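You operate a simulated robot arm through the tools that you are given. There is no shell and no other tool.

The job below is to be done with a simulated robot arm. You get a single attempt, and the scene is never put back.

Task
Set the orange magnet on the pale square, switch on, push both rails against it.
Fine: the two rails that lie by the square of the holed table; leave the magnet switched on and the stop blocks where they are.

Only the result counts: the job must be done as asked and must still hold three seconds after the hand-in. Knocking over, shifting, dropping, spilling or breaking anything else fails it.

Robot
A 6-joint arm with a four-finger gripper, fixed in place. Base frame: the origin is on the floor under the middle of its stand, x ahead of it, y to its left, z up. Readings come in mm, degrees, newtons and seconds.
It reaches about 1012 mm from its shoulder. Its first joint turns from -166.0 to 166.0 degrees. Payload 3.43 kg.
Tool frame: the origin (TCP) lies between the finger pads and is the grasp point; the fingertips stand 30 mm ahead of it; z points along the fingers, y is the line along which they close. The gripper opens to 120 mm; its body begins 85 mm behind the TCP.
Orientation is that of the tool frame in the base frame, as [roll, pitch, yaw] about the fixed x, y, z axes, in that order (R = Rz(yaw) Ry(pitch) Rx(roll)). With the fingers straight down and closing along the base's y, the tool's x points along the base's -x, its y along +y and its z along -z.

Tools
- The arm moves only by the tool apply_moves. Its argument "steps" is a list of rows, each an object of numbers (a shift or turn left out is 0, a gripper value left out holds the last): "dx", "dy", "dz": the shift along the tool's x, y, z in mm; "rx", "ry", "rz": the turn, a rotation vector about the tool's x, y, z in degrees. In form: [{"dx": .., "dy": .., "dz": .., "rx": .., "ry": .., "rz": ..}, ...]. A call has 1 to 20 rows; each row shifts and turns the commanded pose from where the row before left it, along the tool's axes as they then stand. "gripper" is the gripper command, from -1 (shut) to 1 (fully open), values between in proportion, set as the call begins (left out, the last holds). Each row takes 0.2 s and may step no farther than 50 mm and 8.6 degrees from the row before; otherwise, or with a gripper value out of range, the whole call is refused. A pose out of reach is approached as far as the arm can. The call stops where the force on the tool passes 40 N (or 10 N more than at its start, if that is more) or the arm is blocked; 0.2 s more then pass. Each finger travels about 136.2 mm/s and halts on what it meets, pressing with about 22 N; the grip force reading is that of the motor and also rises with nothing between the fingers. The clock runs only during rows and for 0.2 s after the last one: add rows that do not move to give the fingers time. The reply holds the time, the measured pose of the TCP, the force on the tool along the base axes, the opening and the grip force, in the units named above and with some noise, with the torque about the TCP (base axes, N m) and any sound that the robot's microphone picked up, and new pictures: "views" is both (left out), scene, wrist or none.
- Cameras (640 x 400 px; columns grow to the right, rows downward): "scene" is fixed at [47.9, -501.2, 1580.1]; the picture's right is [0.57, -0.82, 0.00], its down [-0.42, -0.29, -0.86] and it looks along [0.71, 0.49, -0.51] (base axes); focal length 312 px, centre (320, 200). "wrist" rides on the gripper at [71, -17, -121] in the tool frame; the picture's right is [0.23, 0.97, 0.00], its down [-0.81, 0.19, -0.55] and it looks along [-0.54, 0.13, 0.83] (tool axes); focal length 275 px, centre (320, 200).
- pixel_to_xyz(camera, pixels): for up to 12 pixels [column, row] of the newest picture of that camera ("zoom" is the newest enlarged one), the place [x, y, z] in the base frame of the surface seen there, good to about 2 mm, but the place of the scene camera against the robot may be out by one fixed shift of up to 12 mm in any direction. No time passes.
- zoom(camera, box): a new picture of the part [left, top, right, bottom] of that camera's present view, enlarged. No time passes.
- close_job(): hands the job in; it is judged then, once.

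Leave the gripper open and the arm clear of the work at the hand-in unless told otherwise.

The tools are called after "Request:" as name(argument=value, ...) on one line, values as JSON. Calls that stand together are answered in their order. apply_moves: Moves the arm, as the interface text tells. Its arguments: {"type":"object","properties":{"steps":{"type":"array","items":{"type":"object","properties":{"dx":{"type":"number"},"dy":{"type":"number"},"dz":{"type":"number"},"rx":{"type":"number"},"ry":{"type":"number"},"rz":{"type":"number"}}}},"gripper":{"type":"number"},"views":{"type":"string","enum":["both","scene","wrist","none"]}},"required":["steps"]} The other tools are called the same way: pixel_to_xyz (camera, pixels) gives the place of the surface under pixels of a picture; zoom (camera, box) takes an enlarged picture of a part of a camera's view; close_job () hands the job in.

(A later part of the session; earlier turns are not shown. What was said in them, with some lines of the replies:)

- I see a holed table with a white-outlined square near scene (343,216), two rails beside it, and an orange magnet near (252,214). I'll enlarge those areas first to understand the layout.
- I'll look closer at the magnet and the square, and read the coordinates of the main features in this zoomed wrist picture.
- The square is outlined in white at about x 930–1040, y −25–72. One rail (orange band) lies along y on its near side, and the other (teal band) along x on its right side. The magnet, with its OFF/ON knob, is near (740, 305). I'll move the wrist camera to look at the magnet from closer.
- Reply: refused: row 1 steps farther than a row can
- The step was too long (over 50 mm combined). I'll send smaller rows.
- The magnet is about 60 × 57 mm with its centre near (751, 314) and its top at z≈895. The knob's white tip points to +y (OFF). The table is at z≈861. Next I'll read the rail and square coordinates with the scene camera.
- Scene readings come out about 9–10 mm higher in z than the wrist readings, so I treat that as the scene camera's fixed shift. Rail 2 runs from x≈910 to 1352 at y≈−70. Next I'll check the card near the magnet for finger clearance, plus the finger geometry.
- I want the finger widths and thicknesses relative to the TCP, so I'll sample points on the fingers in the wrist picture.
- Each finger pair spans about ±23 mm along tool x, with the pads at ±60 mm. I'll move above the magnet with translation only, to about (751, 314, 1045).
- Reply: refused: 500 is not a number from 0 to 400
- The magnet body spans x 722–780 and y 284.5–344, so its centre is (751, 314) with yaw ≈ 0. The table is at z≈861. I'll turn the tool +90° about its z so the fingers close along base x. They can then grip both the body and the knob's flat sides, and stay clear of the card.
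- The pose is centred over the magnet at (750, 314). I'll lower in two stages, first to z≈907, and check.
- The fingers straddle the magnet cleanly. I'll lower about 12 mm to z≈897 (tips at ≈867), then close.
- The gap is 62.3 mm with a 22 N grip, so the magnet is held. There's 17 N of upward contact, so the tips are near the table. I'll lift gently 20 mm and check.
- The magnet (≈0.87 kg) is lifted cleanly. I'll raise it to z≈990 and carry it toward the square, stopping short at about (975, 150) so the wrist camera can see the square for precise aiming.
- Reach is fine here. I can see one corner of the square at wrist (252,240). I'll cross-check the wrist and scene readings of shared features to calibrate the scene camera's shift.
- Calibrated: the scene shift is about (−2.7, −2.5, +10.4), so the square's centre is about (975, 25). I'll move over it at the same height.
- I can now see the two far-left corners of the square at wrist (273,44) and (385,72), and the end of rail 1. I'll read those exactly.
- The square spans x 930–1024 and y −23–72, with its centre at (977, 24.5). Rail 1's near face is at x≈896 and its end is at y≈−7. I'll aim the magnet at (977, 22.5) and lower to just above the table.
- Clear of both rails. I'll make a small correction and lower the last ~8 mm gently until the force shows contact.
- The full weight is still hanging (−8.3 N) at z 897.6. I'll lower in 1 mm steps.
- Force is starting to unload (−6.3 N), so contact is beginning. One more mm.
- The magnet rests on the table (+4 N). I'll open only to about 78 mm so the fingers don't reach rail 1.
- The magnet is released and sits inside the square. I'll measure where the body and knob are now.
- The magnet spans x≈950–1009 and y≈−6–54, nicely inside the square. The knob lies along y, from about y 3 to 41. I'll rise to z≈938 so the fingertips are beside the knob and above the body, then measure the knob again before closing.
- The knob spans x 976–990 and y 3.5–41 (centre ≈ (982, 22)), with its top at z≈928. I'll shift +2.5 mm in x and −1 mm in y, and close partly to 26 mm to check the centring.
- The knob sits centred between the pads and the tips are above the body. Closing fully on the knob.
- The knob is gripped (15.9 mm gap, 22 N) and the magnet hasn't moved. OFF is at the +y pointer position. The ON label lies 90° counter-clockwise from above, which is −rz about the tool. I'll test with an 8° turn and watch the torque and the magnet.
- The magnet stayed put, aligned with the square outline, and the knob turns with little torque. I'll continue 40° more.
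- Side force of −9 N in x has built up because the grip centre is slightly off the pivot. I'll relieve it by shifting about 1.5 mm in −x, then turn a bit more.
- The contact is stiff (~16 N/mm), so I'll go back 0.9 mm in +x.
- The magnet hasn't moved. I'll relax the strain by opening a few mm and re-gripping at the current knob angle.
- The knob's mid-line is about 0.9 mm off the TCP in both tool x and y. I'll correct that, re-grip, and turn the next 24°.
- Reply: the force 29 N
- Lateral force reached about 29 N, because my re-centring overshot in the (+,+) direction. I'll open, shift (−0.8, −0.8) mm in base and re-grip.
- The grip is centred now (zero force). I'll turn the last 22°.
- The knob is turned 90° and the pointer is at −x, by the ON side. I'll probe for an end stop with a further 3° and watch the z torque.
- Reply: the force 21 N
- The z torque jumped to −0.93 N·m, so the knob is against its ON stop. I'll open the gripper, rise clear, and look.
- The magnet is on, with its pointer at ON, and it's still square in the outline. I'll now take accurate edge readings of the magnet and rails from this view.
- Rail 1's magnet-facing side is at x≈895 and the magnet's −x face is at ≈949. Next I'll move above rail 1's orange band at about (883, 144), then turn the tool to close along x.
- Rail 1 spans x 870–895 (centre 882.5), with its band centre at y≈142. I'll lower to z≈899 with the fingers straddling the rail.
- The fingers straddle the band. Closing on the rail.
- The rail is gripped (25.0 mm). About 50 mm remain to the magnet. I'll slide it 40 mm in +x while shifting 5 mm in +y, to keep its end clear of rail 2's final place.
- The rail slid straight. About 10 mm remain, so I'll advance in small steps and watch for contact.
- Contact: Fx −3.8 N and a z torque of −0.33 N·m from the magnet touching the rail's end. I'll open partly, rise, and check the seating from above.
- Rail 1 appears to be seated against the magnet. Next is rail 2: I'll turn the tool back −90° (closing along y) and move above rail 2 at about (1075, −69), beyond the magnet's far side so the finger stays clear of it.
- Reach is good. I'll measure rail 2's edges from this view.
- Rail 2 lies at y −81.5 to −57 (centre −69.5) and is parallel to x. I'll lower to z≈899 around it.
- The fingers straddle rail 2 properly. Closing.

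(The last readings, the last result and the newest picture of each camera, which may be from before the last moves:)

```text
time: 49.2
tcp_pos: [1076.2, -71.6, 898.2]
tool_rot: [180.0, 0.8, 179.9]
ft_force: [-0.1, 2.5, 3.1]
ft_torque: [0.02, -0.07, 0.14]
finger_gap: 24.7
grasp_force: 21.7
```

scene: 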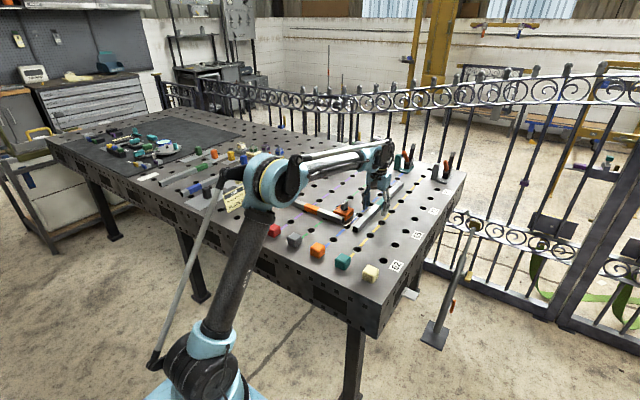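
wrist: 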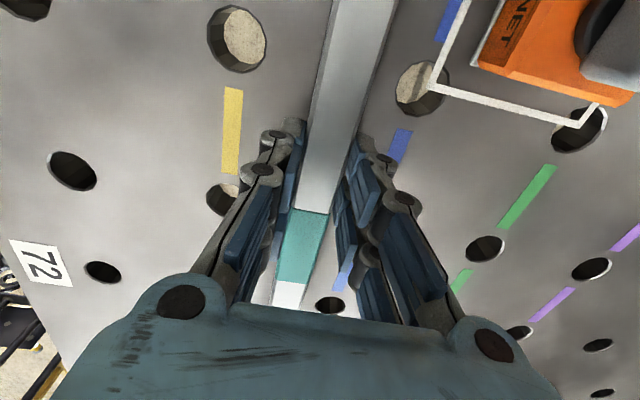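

Rail 2 is gripped (24.7 mm). About 50 mm remain to the magnet's −y face. I'll slide 40 mm in +y.

Request:
apply_moves(steps=[{"dy": 8}, {"dy": 8}, {"dy": 8}, {"dy": 8}, {"dy": 8}, {}])

Request:
zoom(camera="scene", box=[300, 160, 420, 250])

Request:
zoom(camera="wrist", box=[270, 0, 470, 130])

```text
time: 50.6
tcp_pos: [1076.5, -29.2, 898.0]
tool_rot: [180.0, 0.7, -180.0]
ft_force: [-0.2, -2.1, 1.7]
ft_torque: [-0.05, -0.35, -0.01]
finger_gap: 24.7
grasp_force: 22.3
```

scene: 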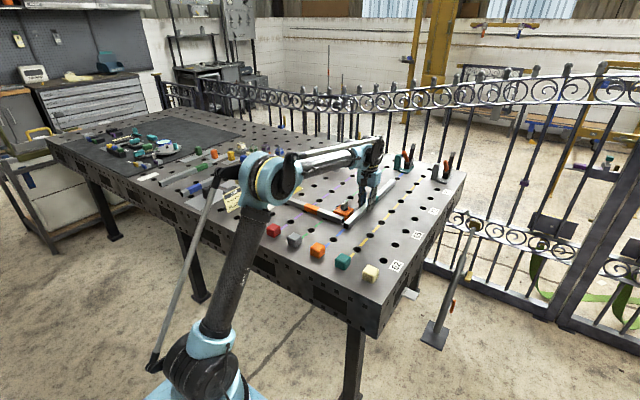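
wrist: 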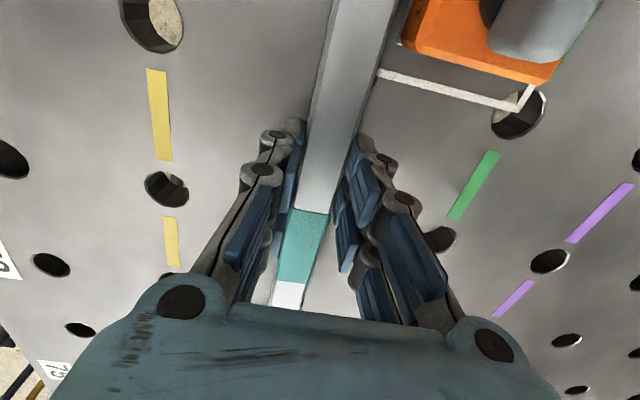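

```text
4.44 times, centred on (360, 205) of scene
```

zoom: 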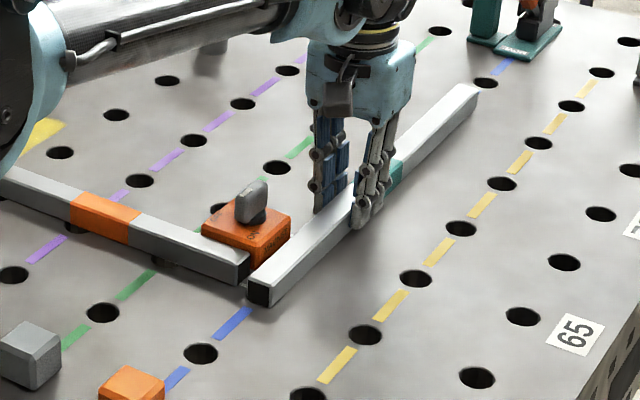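

```text
3.08 times, centred on (370, 65) of wrist
```

zoom: 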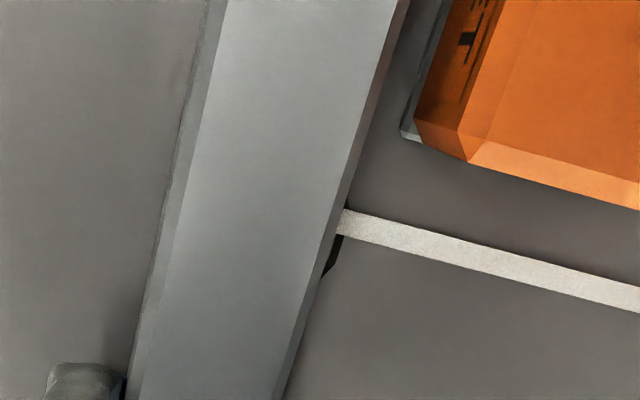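

About 9 mm remain. I'll advance in small steps and watch the force.

Request:
apply_moves(steps=[{"dy": 3}, {"dy": 2}, {"dy": 1}, {}], views="none")

Request:
apply_moves(steps=[{"dy": 1}, {"dy": 1}, {}])

Request:
zoom(camera="scene", box=[310, 190, 390, 240])

Request:
zoom(camera="wrist", box=[270, 0, 470, 130])

```text
time: 51.6
tcp_pos: [1078.5, -24.0, 898.6]
tool_rot: [180.0, 0.8, -180.0]
ft_force: [0.2, -2.1, 0.7]
ft_torque: [-0.02, -0.07, -0.18]
finger_gap: 24.8
grasp_force: 22.0
```

```text
time: 52.4
tcp_pos: [1075.9, -21.3, 899.5]
tool_rot: [-179.9, 0.6, -180.0]
ft_force: [-0.1, -0.1, 0.3]
ft_torque: [-0.01, 0.36, -0.03]
finger_gap: 24.8
grasp_force: 21.6
```

scene: 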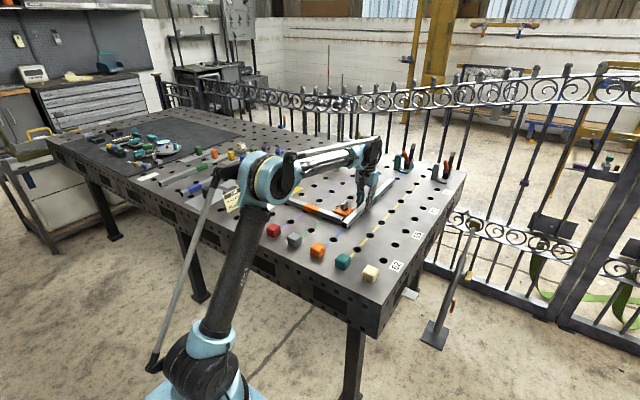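
wrist: 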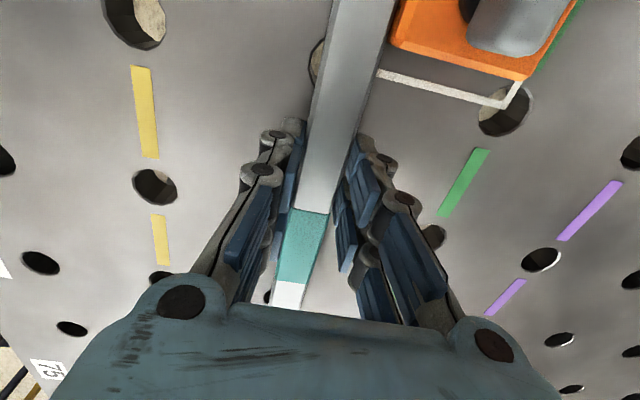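

```text
8.00 times, centred on (350, 215) of scene
```

zoom: 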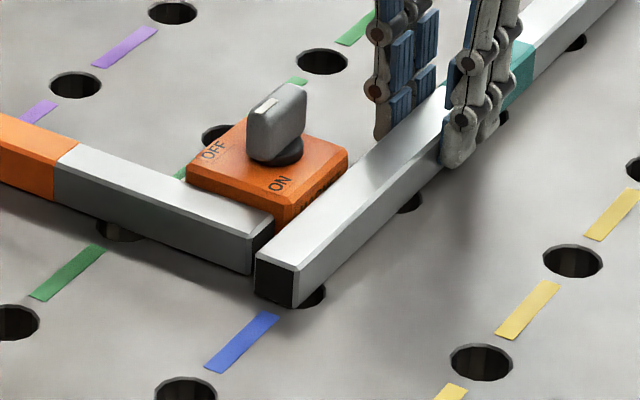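

```text
3.08 times, centred on (370, 65) of wrist
```

zoom: 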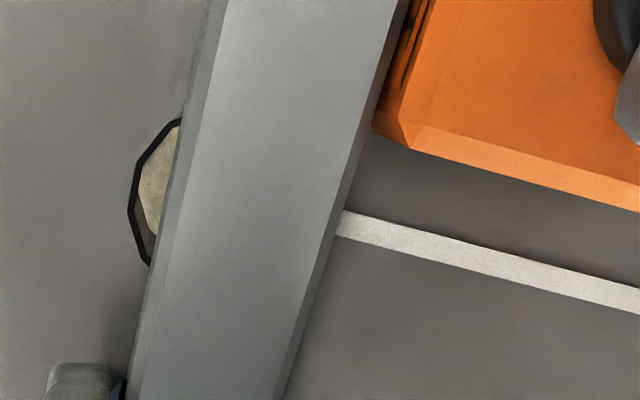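

Nearly touching, with no contact force yet. I'll continue in about 0.8 mm steps.

Request:
apply_moves(steps=[{"dy": 0.8}, {}], views="none")

```text
time: 53.0
tcp_pos: [1077.2, -19.7, 898.3]
tool_rot: [179.9, 0.7, -180.0]
ft_force: [0.6, 0.0, 0.0]
ft_torque: [0.04, -0.03, -0.11]
finger_gap: 24.9
grasp_force: 21.7
```

Request:
apply_moves(steps=[{"dy": 0.8}, {}], views="none")

```text
time: 53.6
tcp_pos: [1077.2, -20.4, 899.0]
tool_rot: [179.9, 0.7, 180.0]
ft_force: [0.5, -0.8, -0.3]
ft_torque: [0.02, -0.15, -0.16]
finger_gap: 25.0
grasp_force: 22.0
```

Request:
apply_moves(steps=[{"dy": 0.8}, {}], views="none")

```text
time: 54.2
tcp_pos: [1077.6, -20.7, 898.7]
tool_rot: [-179.9, 0.8, -180.0]
ft_force: [-3.7, -8.7, -0.3]
ft_torque: [-0.22, -0.3, 0.28]
finger_gap: 24.9
grasp_force: 21.9
```

Contact: Fy −8.7 N and a z torque of +0.28 N·m, consistent with the rail pressing on the magnet's face. I'll look at it.

Request:
zoom(camera="scene", box=[310, 190, 390, 240])

Request:
apply_moves(steps=[{}])

Request:
zoom(camera="wrist", box=[330, 0, 490, 100])

```text
8.00 times, centred on (350, 215) of scene
```

zoom: 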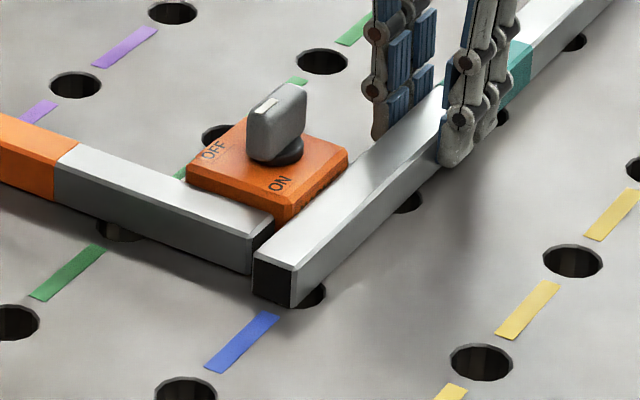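

```text
time: 54.6
tcp_pos: [1076.7, -19.8, 898.2]
tool_rot: [179.9, 0.8, 179.9]
ft_force: [-2.5, -8.3, -0.1]
ft_torque: [-0.32, 0.25, 0.42]
finger_gap: 25.1
grasp_force: 22.3
```

scene: 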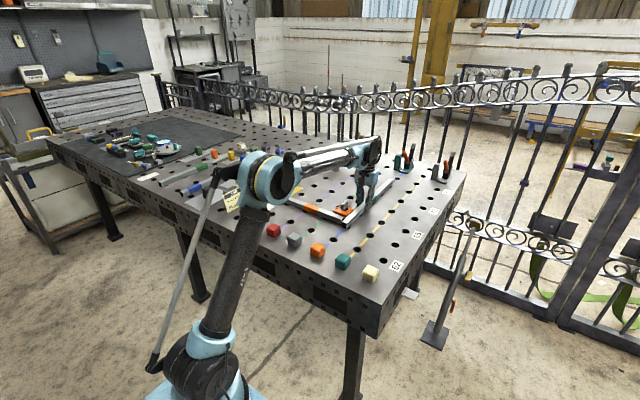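
wrist: 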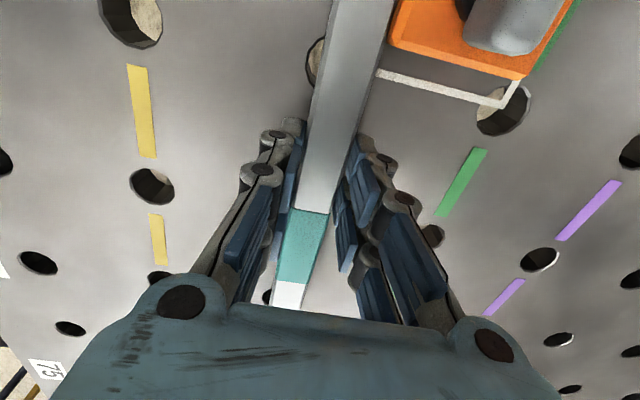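

```text
4.00 times, centred on (410, 50) of wrist
```

zoom: 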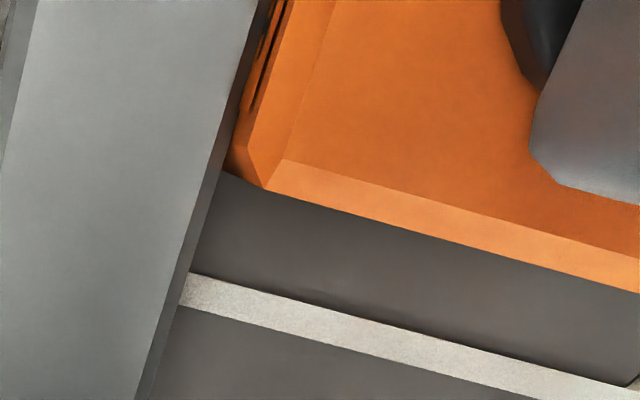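

Rail 2 is in contact. I'll open, rise clear, and inspect both contacts from above.

Request:
apply_moves(steps=[{}, {}], gripper=-0.1, views="none")

Request:
apply_moves(steps=[{"dz": -10}, {"dz": -40}, {"dz": -40}, {"dz": -30}, {"dx": 40, "dy": 0}, {"dx": 40, "dy": 0}, {"dx": 40}, {}])

Request:
zoom(camera="wrist", box=[240, 40, 440, 240])

Request:
zoom(camera="scene", box=[310, 190, 390, 240])

```text
time: 55.2
tcp_pos: [1076.3, -19.4, 898.3]
tool_rot: [-179.9, 0.7, 180.0]
ft_force: [-0.8, 0.7, -0.3]
ft_torque: [0.01, -0.02, 0.03]
finger_gap: 53.7
grasp_force: 0.2
```

```text
time: 57.0
tcp_pos: [954.9, -20.3, 1017.8]
tool_rot: [180.0, 0.7, 180.0]
ft_force: [-0.5, 0.5, 0.1]
ft_torque: [0.01, -0.03, 0.05]
finger_gap: 54.0
grasp_force: 0.1
```

scene: 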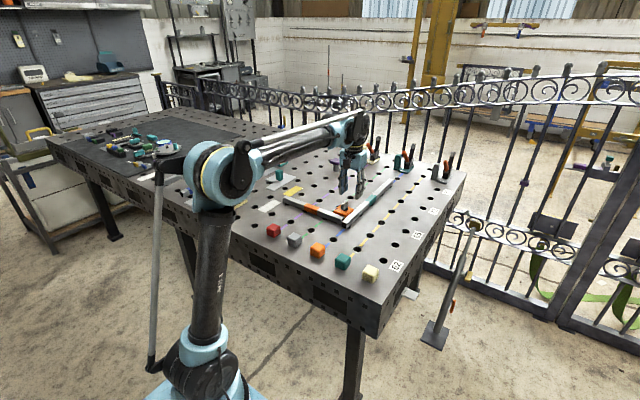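
wrist: 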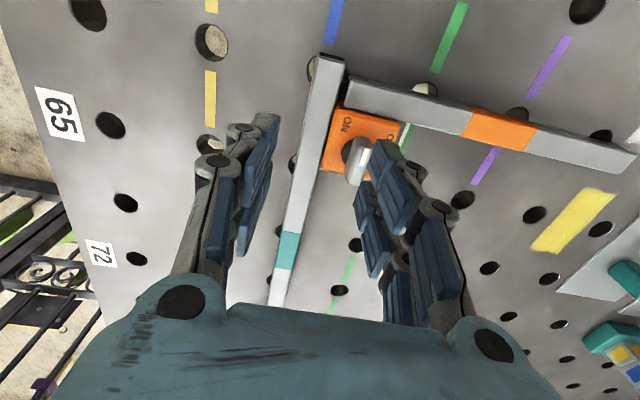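

```text
2.00 times, centred on (340, 140) of wrist
```

zoom: 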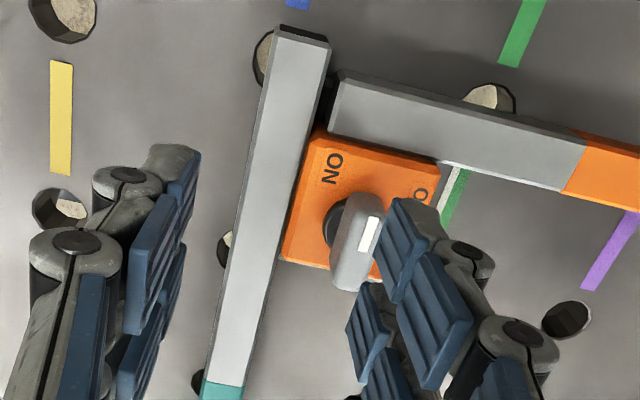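

```text
8.00 times, centred on (350, 215) of scene
```

zoom: 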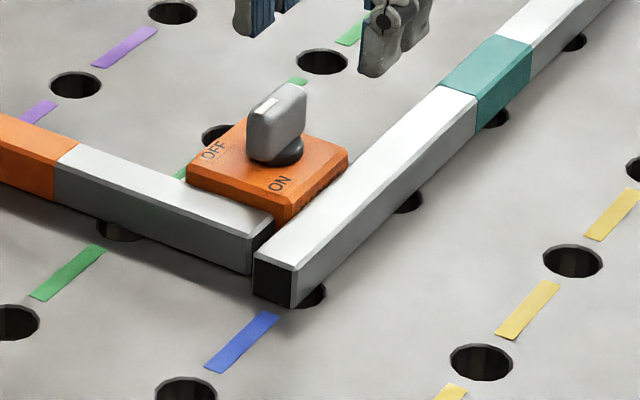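

Both rails look seated, with a small clear gap between rail 1's end and rail 2. To make the contact firm and flush, I'll gently press each rail opposite the magnet with closed fingers. Rail 1 comes first: I'll close the gripper and go behind it at about (872, 30).

Request:
apply_moves(steps=[{"dx": 28, "dy": 17}, {"dx": 28, "dy": 17}, {"dx": 27, "dy": 16}, {}, {}], gripper=-1)

Request:
zoom(camera="wrist", box=[240, 60, 460, 260])

```text
time: 58.2
tcp_pos: [873.2, 30.5, 1017.1]
tool_rot: [179.9, 0.7, -179.9]
ft_force: [0.5, 0.2, -0.7]
ft_torque: [0.0, -0.01, -0.03]
finger_gap: 0.2
grasp_force: 22.2
```

scene: 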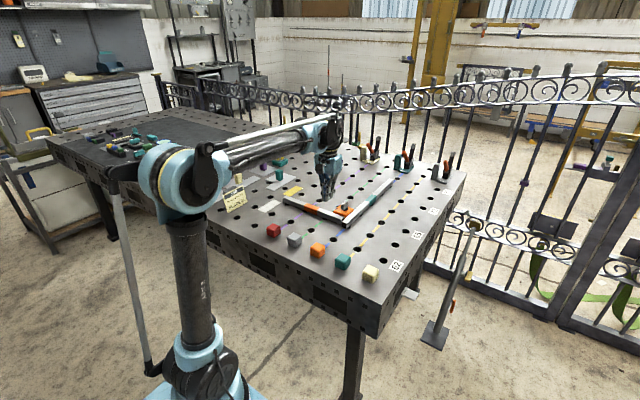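
wrist: 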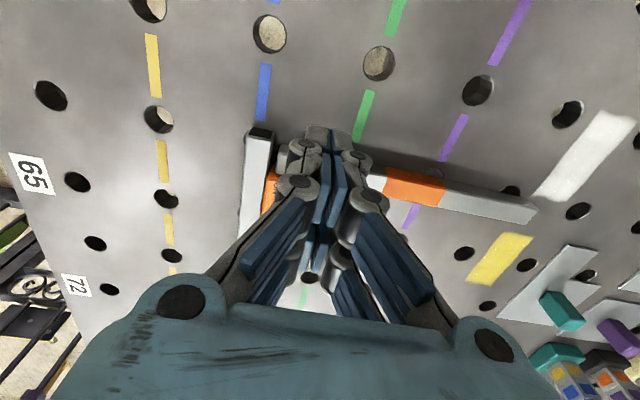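

```text
2.00 times, centred on (350, 160) of wrist
```

zoom: 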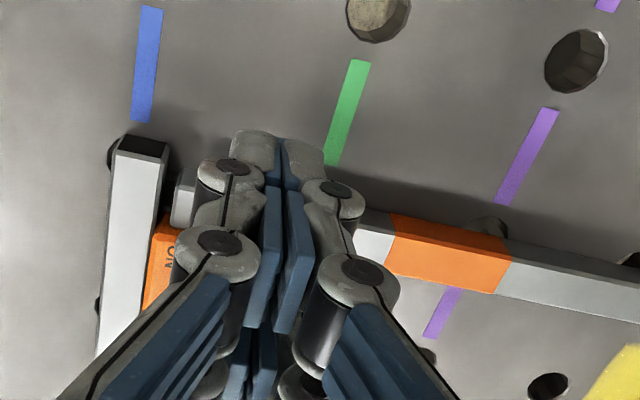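

Request:
pixel_to_xyz(camera="zoom", pixels=[[400, 218], [395, 258], [500, 242], [505, 290], [182, 175], [178, 215], [110, 155], [160, 160], [125, 142], [160, 152], [620, 262], [180, 225]])

```text
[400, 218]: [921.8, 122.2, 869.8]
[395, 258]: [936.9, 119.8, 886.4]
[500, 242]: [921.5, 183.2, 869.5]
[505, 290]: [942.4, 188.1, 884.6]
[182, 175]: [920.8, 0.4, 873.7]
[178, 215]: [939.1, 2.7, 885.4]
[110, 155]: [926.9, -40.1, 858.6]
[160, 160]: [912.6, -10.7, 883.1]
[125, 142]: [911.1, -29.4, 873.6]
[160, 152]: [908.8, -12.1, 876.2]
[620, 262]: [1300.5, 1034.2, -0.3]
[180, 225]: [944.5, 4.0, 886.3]
```

Rail 1's rear face reads x≈921 along its whole length, so it's parallel. I'll lower behind it to z≈899.

Request:
apply_moves(steps=[{"dz": 40, "dx": 3}, {"dz": 40}, {"dz": 30}, {"dz": 8}, {}])

Request:
zoom(camera="scene", box=[300, 180, 390, 240])

```text
time: 59.4
tcp_pos: [871.6, 30.4, 897.8]
tool_rot: [-180.0, 0.7, -180.0]
ft_force: [0.1, 0.7, 0.5]
ft_torque: [0.01, -0.04, -0.02]
finger_gap: 0.2
grasp_force: 21.6
```

scene: 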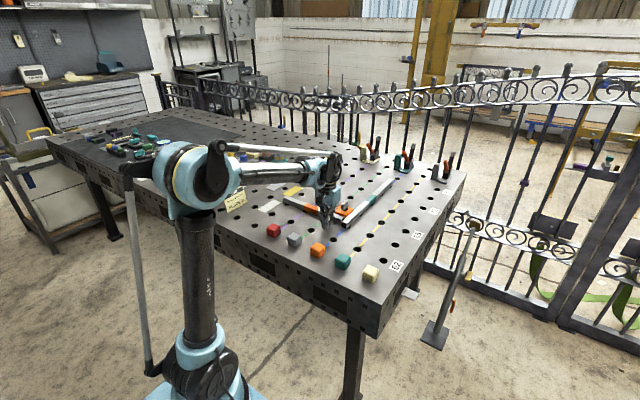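
wrist: 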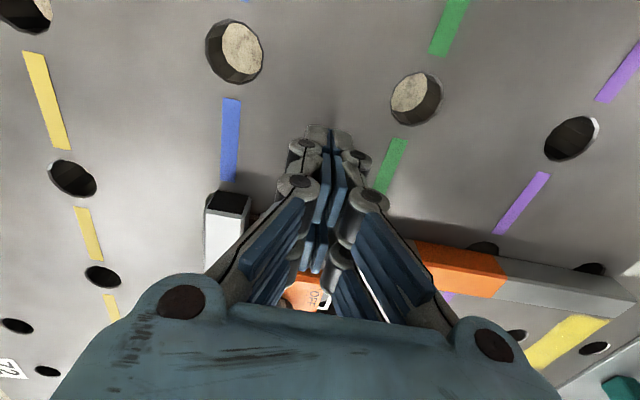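

```text
6.67 times, centred on (345, 210) of scene
```

zoom: 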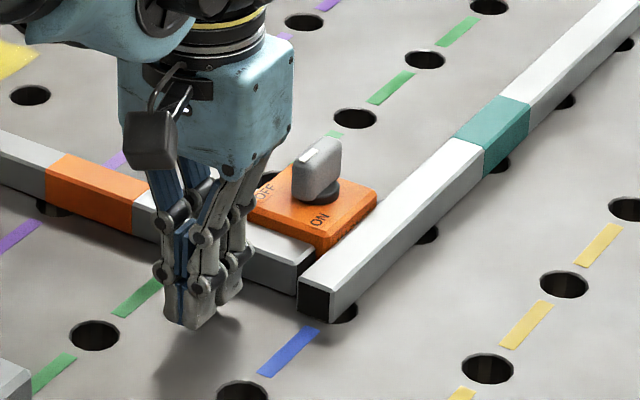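

Clear. I'll advance +x toward the rail's rear face (about 25 mm), with the last mm in small steps.

Request:
apply_moves(steps=[{"dx": -8}, {"dx": -6}, {"dx": -4}, {"dx": -2}, {}], views="none")

Request:
apply_moves(steps=[{"dx": -1.5}, {"dx": -1.5}, {}], views="none")

```text
time: 60.6
tcp_pos: [891.4, 31.3, 898.4]
tool_rot: [-179.9, 0.8, -180.0]
ft_force: [0.2, -0.2, 1.1]
ft_torque: [-0.02, 0.0, 0.03]
finger_gap: 0.0
grasp_force: 22.3
```

```text
time: 61.4
tcp_pos: [894.4, 30.6, 898.5]
tool_rot: [-180.0, 0.8, -179.9]
ft_force: [-0.6, 1.1, 0.1]
ft_torque: [0.02, 0.02, 0.0]
finger_gap: 0.0
grasp_force: 22.2
```

Request:
apply_moves(steps=[{"dx": -1}, {"dx": -1}, {}], views="none")

Request:
apply_moves(steps=[{"dx": -0.7}, {}], views="none")

```text
time: 62.2
tcp_pos: [896.1, 31.9, 898.9]
tool_rot: [179.9, 0.8, 179.9]
ft_force: [-0.6, 1.3, -0.5]
ft_torque: [0.03, -0.03, 0.02]
finger_gap: 0.0
grasp_force: 21.7
```

```text
time: 62.8
tcp_pos: [895.4, 29.8, 899.6]
tool_rot: [-179.9, 0.7, 180.0]
ft_force: [-0.3, 0.1, 0.3]
ft_torque: [-0.01, -0.03, 0.03]
finger_gap: 0.0
grasp_force: 22.1
```

Request:
apply_moves(steps=[{"dx": -0.8}, {"dx": -0.8}, {}], views="wrist")

Request:
zoom(camera="wrist", box=[240, 100, 440, 260])

```text
time: 63.6
tcp_pos: [897.3, 30.5, 898.6]
tool_rot: [-180.0, 0.6, 180.0]
ft_force: [-16.0, -1.8, 0.0]
ft_torque: [0.0, 0.48, -0.02]
finger_gap: 5.8
grasp_force: 22.0
```

wrist: 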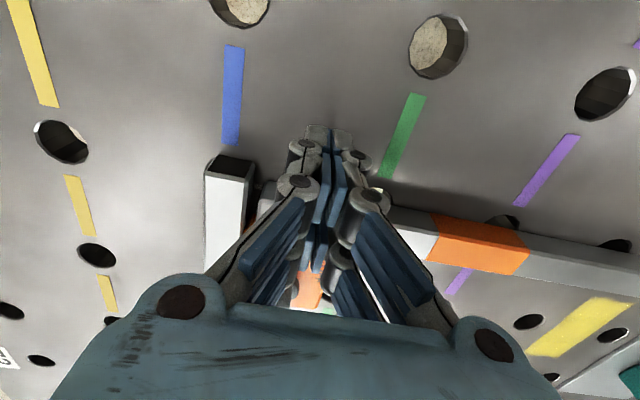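

```text
2.50 times, centred on (340, 180) of wrist
```

zoom: 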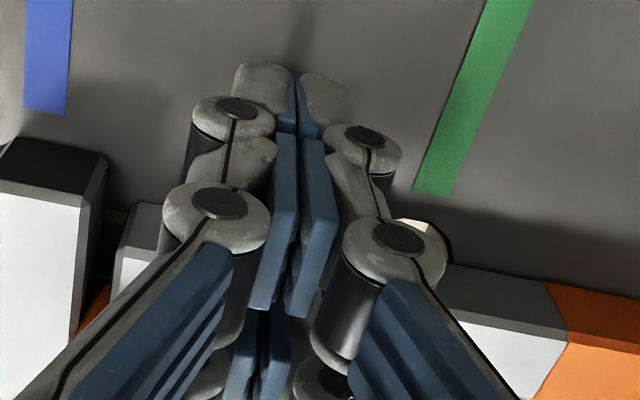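

A −16 N reaction shows rail 1 is firmly against the magnet. I'll back off and rise.

Request:
apply_moves(steps=[{"dx": 5}, {"dx": 20}, {"dz": -40}, {"dz": -40}, {"dz": -38}, {}])

Request:
zoom(camera="scene", box=[310, 190, 390, 240])

```text
time: 65.0
tcp_pos: [871.0, 31.3, 1015.5]
tool_rot: [180.0, 0.7, 179.9]
ft_force: [-0.2, -0.1, 0.0]
ft_torque: [0.0, -0.02, 0.03]
finger_gap: 0.1
grasp_force: 22.4
```

scene: 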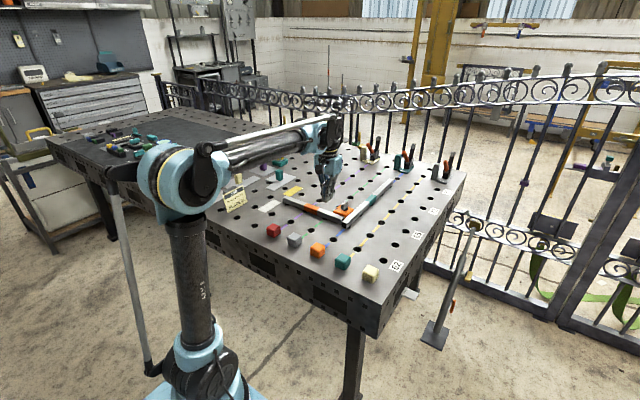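
wrist: 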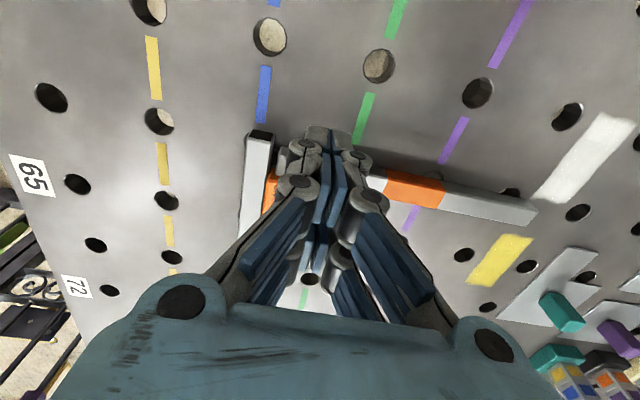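

```text
8.00 times, centred on (350, 215) of scene
```

zoom: 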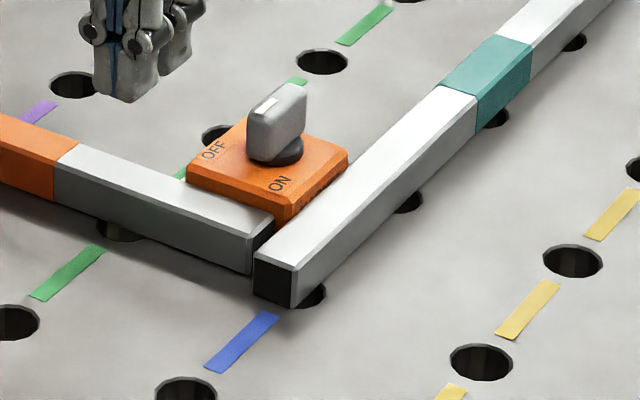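

Rail 1 is good. Now rail 2: I'll move to about (980, −80) on its outer side, turn the tool +90° so the finger sides face +y, and then press gently.

Request:
apply_moves(steps=[{"dx": -27.3, "dy": -27.8}, {"dx": -27.3, "dy": -27.8}, {"dx": -27.3, "dy": -27.8}, {"dx": -27.3, "dy": -27.8}, {"rz": 8.2}, {"rz": 8.2}, {"rz": 8.2}, {"rz": 8.2}, {"rz": 8.2}, {"rz": 8.2}, {"rz": 8.2}, {"rz": 8.2}, {"rz": 8.2}, {"rz": 8.2}, {"rz": 8.0}, {}])

```text
time: 68.4
tcp_pos: [980.4, -80.6, 1017.8]
tool_rot: [179.3, -0.1, 89.9]
ft_force: [0.5, 0.2, -0.3]
ft_torque: [-0.01, -0.02, 0.01]
finger_gap: 0.0
grasp_force: 21.9
```

scene: 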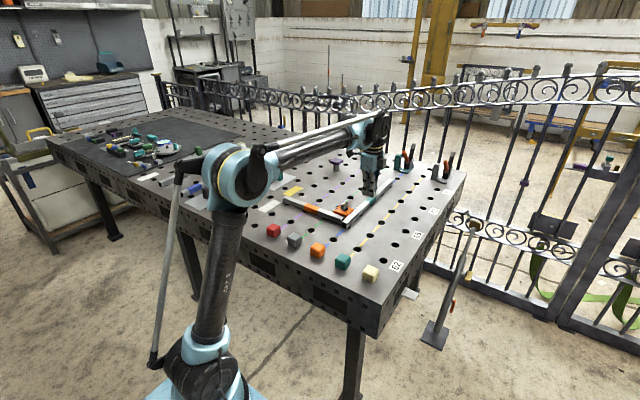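
wrist: 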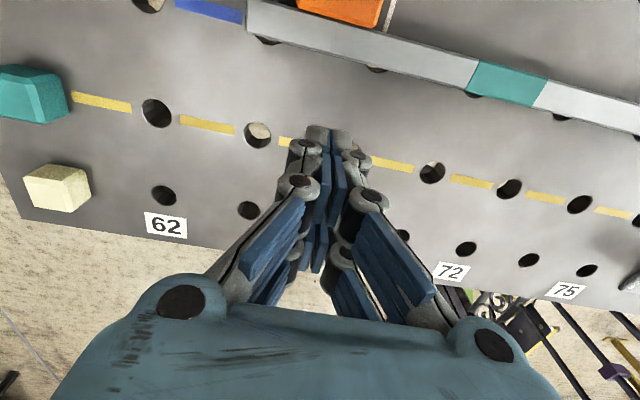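

Request:
pixel_to_xyz(camera="wrist", pixels=[[265, 28], [330, 46], [400, 64], [465, 82], [535, 100], [600, 118], [260, 5], [420, 42], [480, 60], [640, 130], [330, 12], [380, 20]])

Request:
zoom(camera="wrist", box=[220, 0, 460, 120])

```text
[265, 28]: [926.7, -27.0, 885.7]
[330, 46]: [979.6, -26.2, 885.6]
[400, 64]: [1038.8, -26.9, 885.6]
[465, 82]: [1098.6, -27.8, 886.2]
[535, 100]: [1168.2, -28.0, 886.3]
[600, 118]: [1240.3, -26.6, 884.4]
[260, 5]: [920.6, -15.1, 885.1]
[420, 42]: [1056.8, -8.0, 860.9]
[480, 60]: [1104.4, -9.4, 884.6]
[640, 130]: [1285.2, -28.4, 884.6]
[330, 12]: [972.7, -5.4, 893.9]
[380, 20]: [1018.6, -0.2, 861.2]
```

```text
2.67 times, centred on (340, 60) of wrist
```

zoom: 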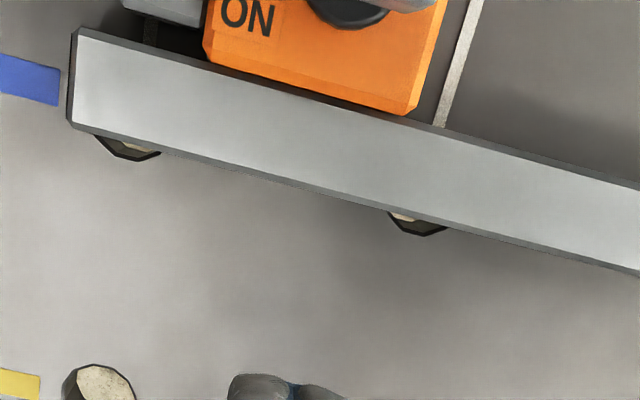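

Rail 2 is parallel to x all along. I'll lower beside it, then press in +y in small steps.

Request:
apply_moves(steps=[{"dz": 40}, {"dz": 40}, {"dz": 30}, {"dz": 8}, {}], views="wrist")

Request:
apply_moves(steps=[{"dx": 8}, {"dx": 6}, {"dx": 4}, {"dx": 3}, {}], views="none")

```text
time: 69.6
tcp_pos: [981.2, -79.8, 898.6]
tool_rot: [179.3, 0.0, 89.9]
ft_force: [0.3, -0.2, 1.1]
ft_torque: [-0.04, 0.0, 0.01]
finger_gap: 0.0
grasp_force: 21.9
```

wrist: 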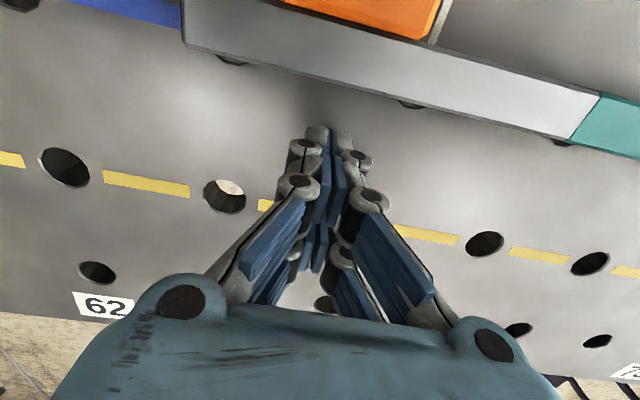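

```text
time: 70.8
tcp_pos: [981.9, -59.5, 899.9]
tool_rot: [179.3, 0.0, 90.1]
ft_force: [-0.7, 0.8, -0.2]
ft_torque: [-0.01, -0.03, -0.01]
finger_gap: 0.0
grasp_force: 22.0
```

Request:
apply_moves(steps=[{"dx": 1}, {"dx": 1}, {}], views="none")

Request:
apply_moves(steps=[{"dx": 0.8}, {}], views="none")

```text
time: 71.6
tcp_pos: [981.2, -57.4, 899.0]
tool_rot: [179.2, 0.0, 90.1]
ft_force: [0.2, -0.3, -0.2]
ft_torque: [-0.03, 0.01, 0.02]
finger_gap: 0.1
grasp_force: 21.9
```

```text
time: 72.2
tcp_pos: [983.2, -56.3, 900.3]
tool_rot: [179.3, 0.0, 90.0]
ft_force: [0.0, 0.3, -0.8]
ft_torque: [-0.02, -0.02, 0.02]
finger_gap: 0.0
grasp_force: 22.0
```

Request:
apply_moves(steps=[{"dx": 0.8}, {}], views="none")

Request:
apply_moves(steps=[{"dx": 0.8}, {}], views="none")

```text
time: 72.8
tcp_pos: [982.5, -56.2, 899.6]
tool_rot: [179.4, 0.0, 89.9]
ft_force: [-1.6, -6.1, 0.5]
ft_torque: [-0.12, 0.01, 0.05]
finger_gap: 5.7
grasp_force: 22.2
```

```text
time: 73.4
tcp_pos: [982.3, -56.7, 899.3]
tool_rot: [179.3, 0.0, 90.0]
ft_force: [1.7, -16.1, 4.2]
ft_torque: [-0.3, 0.02, -0.01]
finger_gap: 5.8
grasp_force: 21.5
```

A −16 N reaction shows rail 2 is firmly against the magnet. I'll back off, rise, open the gripper, and inspect everything.

Request:
apply_moves(steps=[{"dx": -5}, {"dx": -20}, {"dz": -40}, {"dz": -40}, {"dz": -40}, {}], views="wrist")

Request:
apply_moves(steps=[{"dx": 30, "dz": -20}, {"dx": 40}, {"dx": 40}, {"dx": 10}, {}], gripper=1)

Request:
zoom(camera="wrist", box=[220, 40, 460, 240])

Request:
zoom(camera="scene", box=[310, 190, 390, 240])

```text
time: 74.8
tcp_pos: [981.1, -78.9, 1019.5]
tool_rot: [179.3, 0.0, 90.0]
ft_force: [0.0, 0.0, -0.5]
ft_torque: [0.01, 0.03, 0.04]
finger_gap: 0.1
grasp_force: 22.1
```

wrist: 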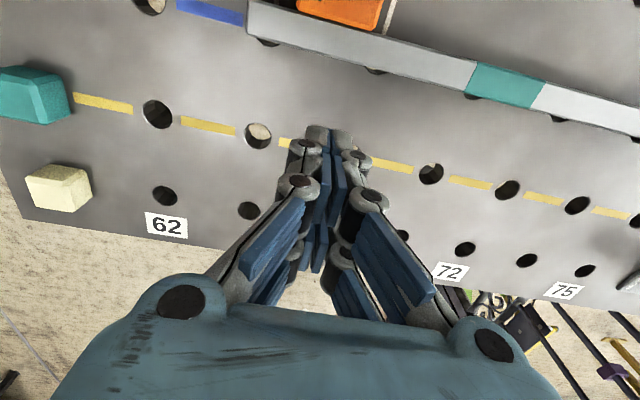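

```text
time: 76.0
tcp_pos: [978.3, 39.5, 1038.4]
tool_rot: [179.3, -0.1, 90.0]
ft_force: [0.8, 0.4, -1.0]
ft_torque: [0.02, 0.0, 0.02]
finger_gap: 120.1
grasp_force: 0.1
```

scene: 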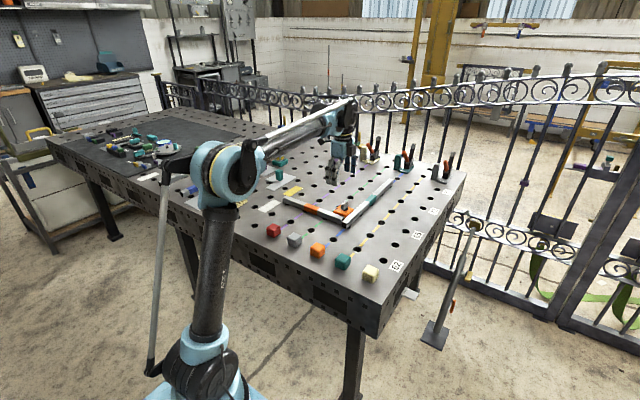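
wrist: 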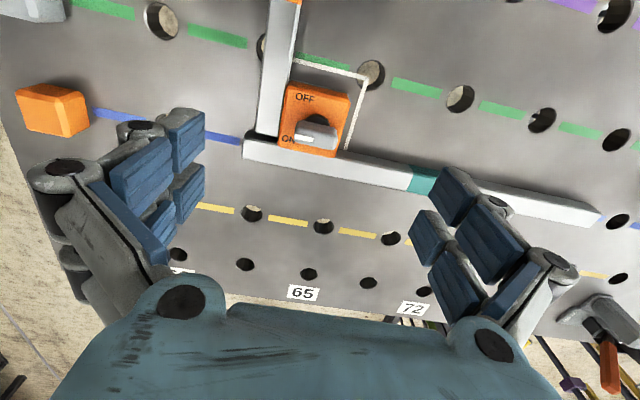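

```text
2.00 times, centred on (340, 140) of wrist
```

zoom: 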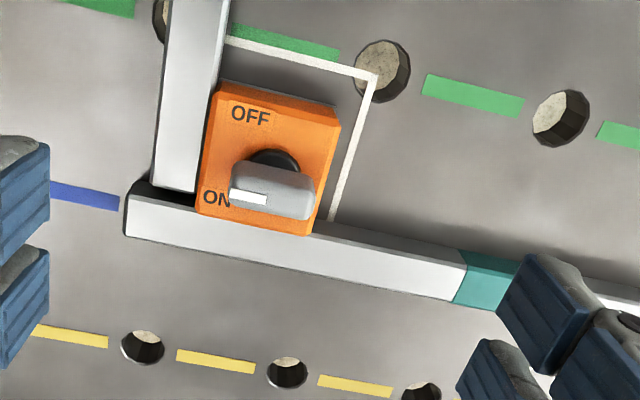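

```text
8.00 times, centred on (350, 215) of scene
```

zoom: 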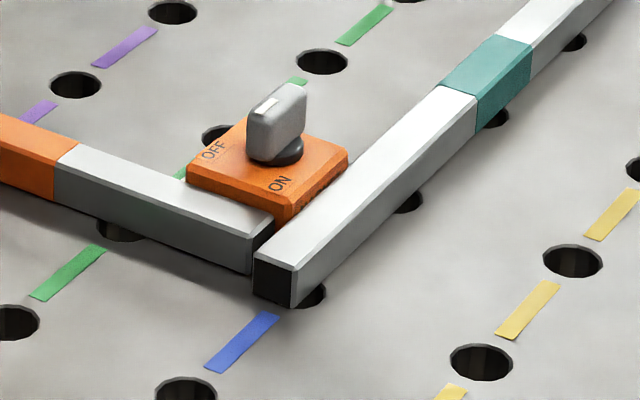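

All good: the magnet is in the square with its pointer at ON, both rails are flush on its −x and −y faces, and the stop blocks are untouched. I'll retreat the arm upward and back toward its starting pose with the gripper open.

Request:
apply_moves(steps=[{"dz": -45}, {"dz": -45}, {"dz": -45}, {"dz": -45}, {"dx": 14.7, "dy": -43}, {"dx": 14.7, "dy": -43}, {"dx": 14.7, "dy": -43}, {"dx": 14.7, "dy": -43}, {"dx": 14.7, "dy": -43}, {"dx": 14.7, "dy": -43}, {"dx": 14.7, "dy": -43}, {"dx": 14.7, "dy": -43}, {"dx": 14.7, "dy": -43}, {"dx": 14.7, "dy": -43}, {}, {}], gripper=1)

Request:
zoom(camera="scene", box=[180, 130, 470, 300])

Request:
zoom(camera="scene", box=[310, 190, 390, 240])

```text
time: 79.4
tcp_pos: [549.3, 185.6, 1212.6]
tool_rot: [179.3, -0.1, 90.1]
ft_force: [0.0, -0.6, 0.1]
ft_torque: [-0.03, -0.01, 0.0]
finger_gap: 120.1
grasp_force: 0.0
```

scene: 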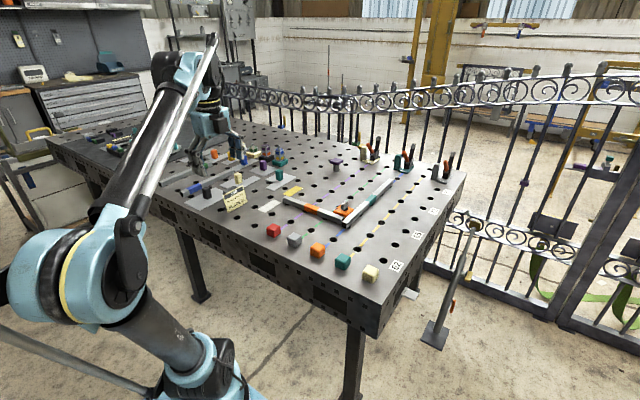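
wrist: 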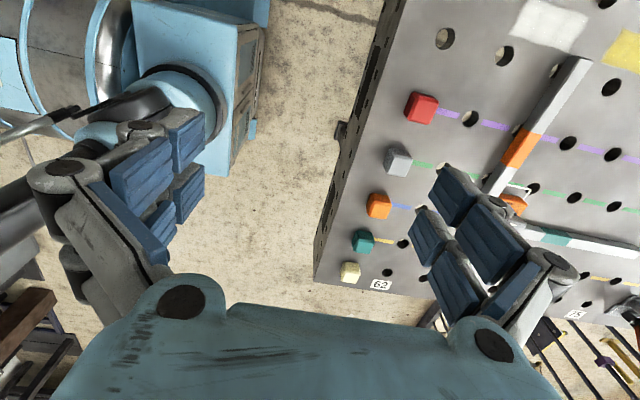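

```text
2.21 times, centred on (325, 215) of scene
```

zoom: 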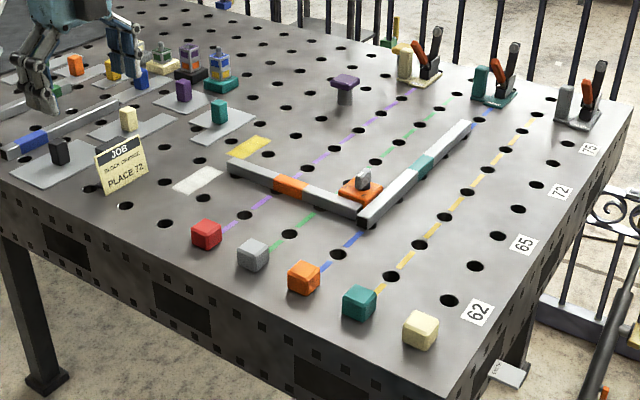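

```text
8.00 times, centred on (350, 215) of scene
```

zoom: 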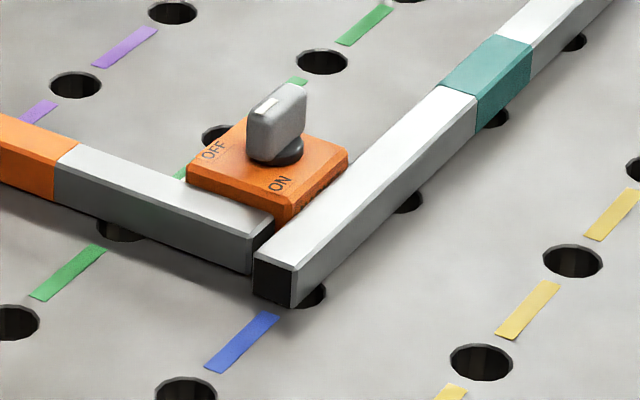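

The final view shows the magnet in the square with its knob at ON and both rails tight against it. The five stop blocks, the card and everything else are where they were. The arm is clear and the gripper open, so I'm handing in.

Request:
close_job()

```text
The job is handed in.
```

The job is done and handed in. The orange magnet sits inside the pale square, switched on, with both rails pushed against it. The hand-in reply only confirmed receipt, so I don't have a verdict.

- **Magnet:** it sits within about 3 mm of the square's centre. I turned the knob 90° from OFF until it reached its stop on the ON side. The magnet didn't move while I turned it.
- **Rail with the orange band:** it rests against the magnet's near side (towards the robot). I shifted it about 6 mm along its length so its end clears the other rail.
- **Rail with the teal band:** it rests against the magnet's right side.
- **Contact:** I pressed each rail until it pushed back with about 16 N, so both are firmly seated.
- **Everything else:** the stop blocks, the job card and the other items look unmoved in the final picture. I did not act on the card's "block orange, place 72" note, since you asked for the stop blocks to stay where they are.

The gripper is open, and the arm is back near where it started, clear of the work.
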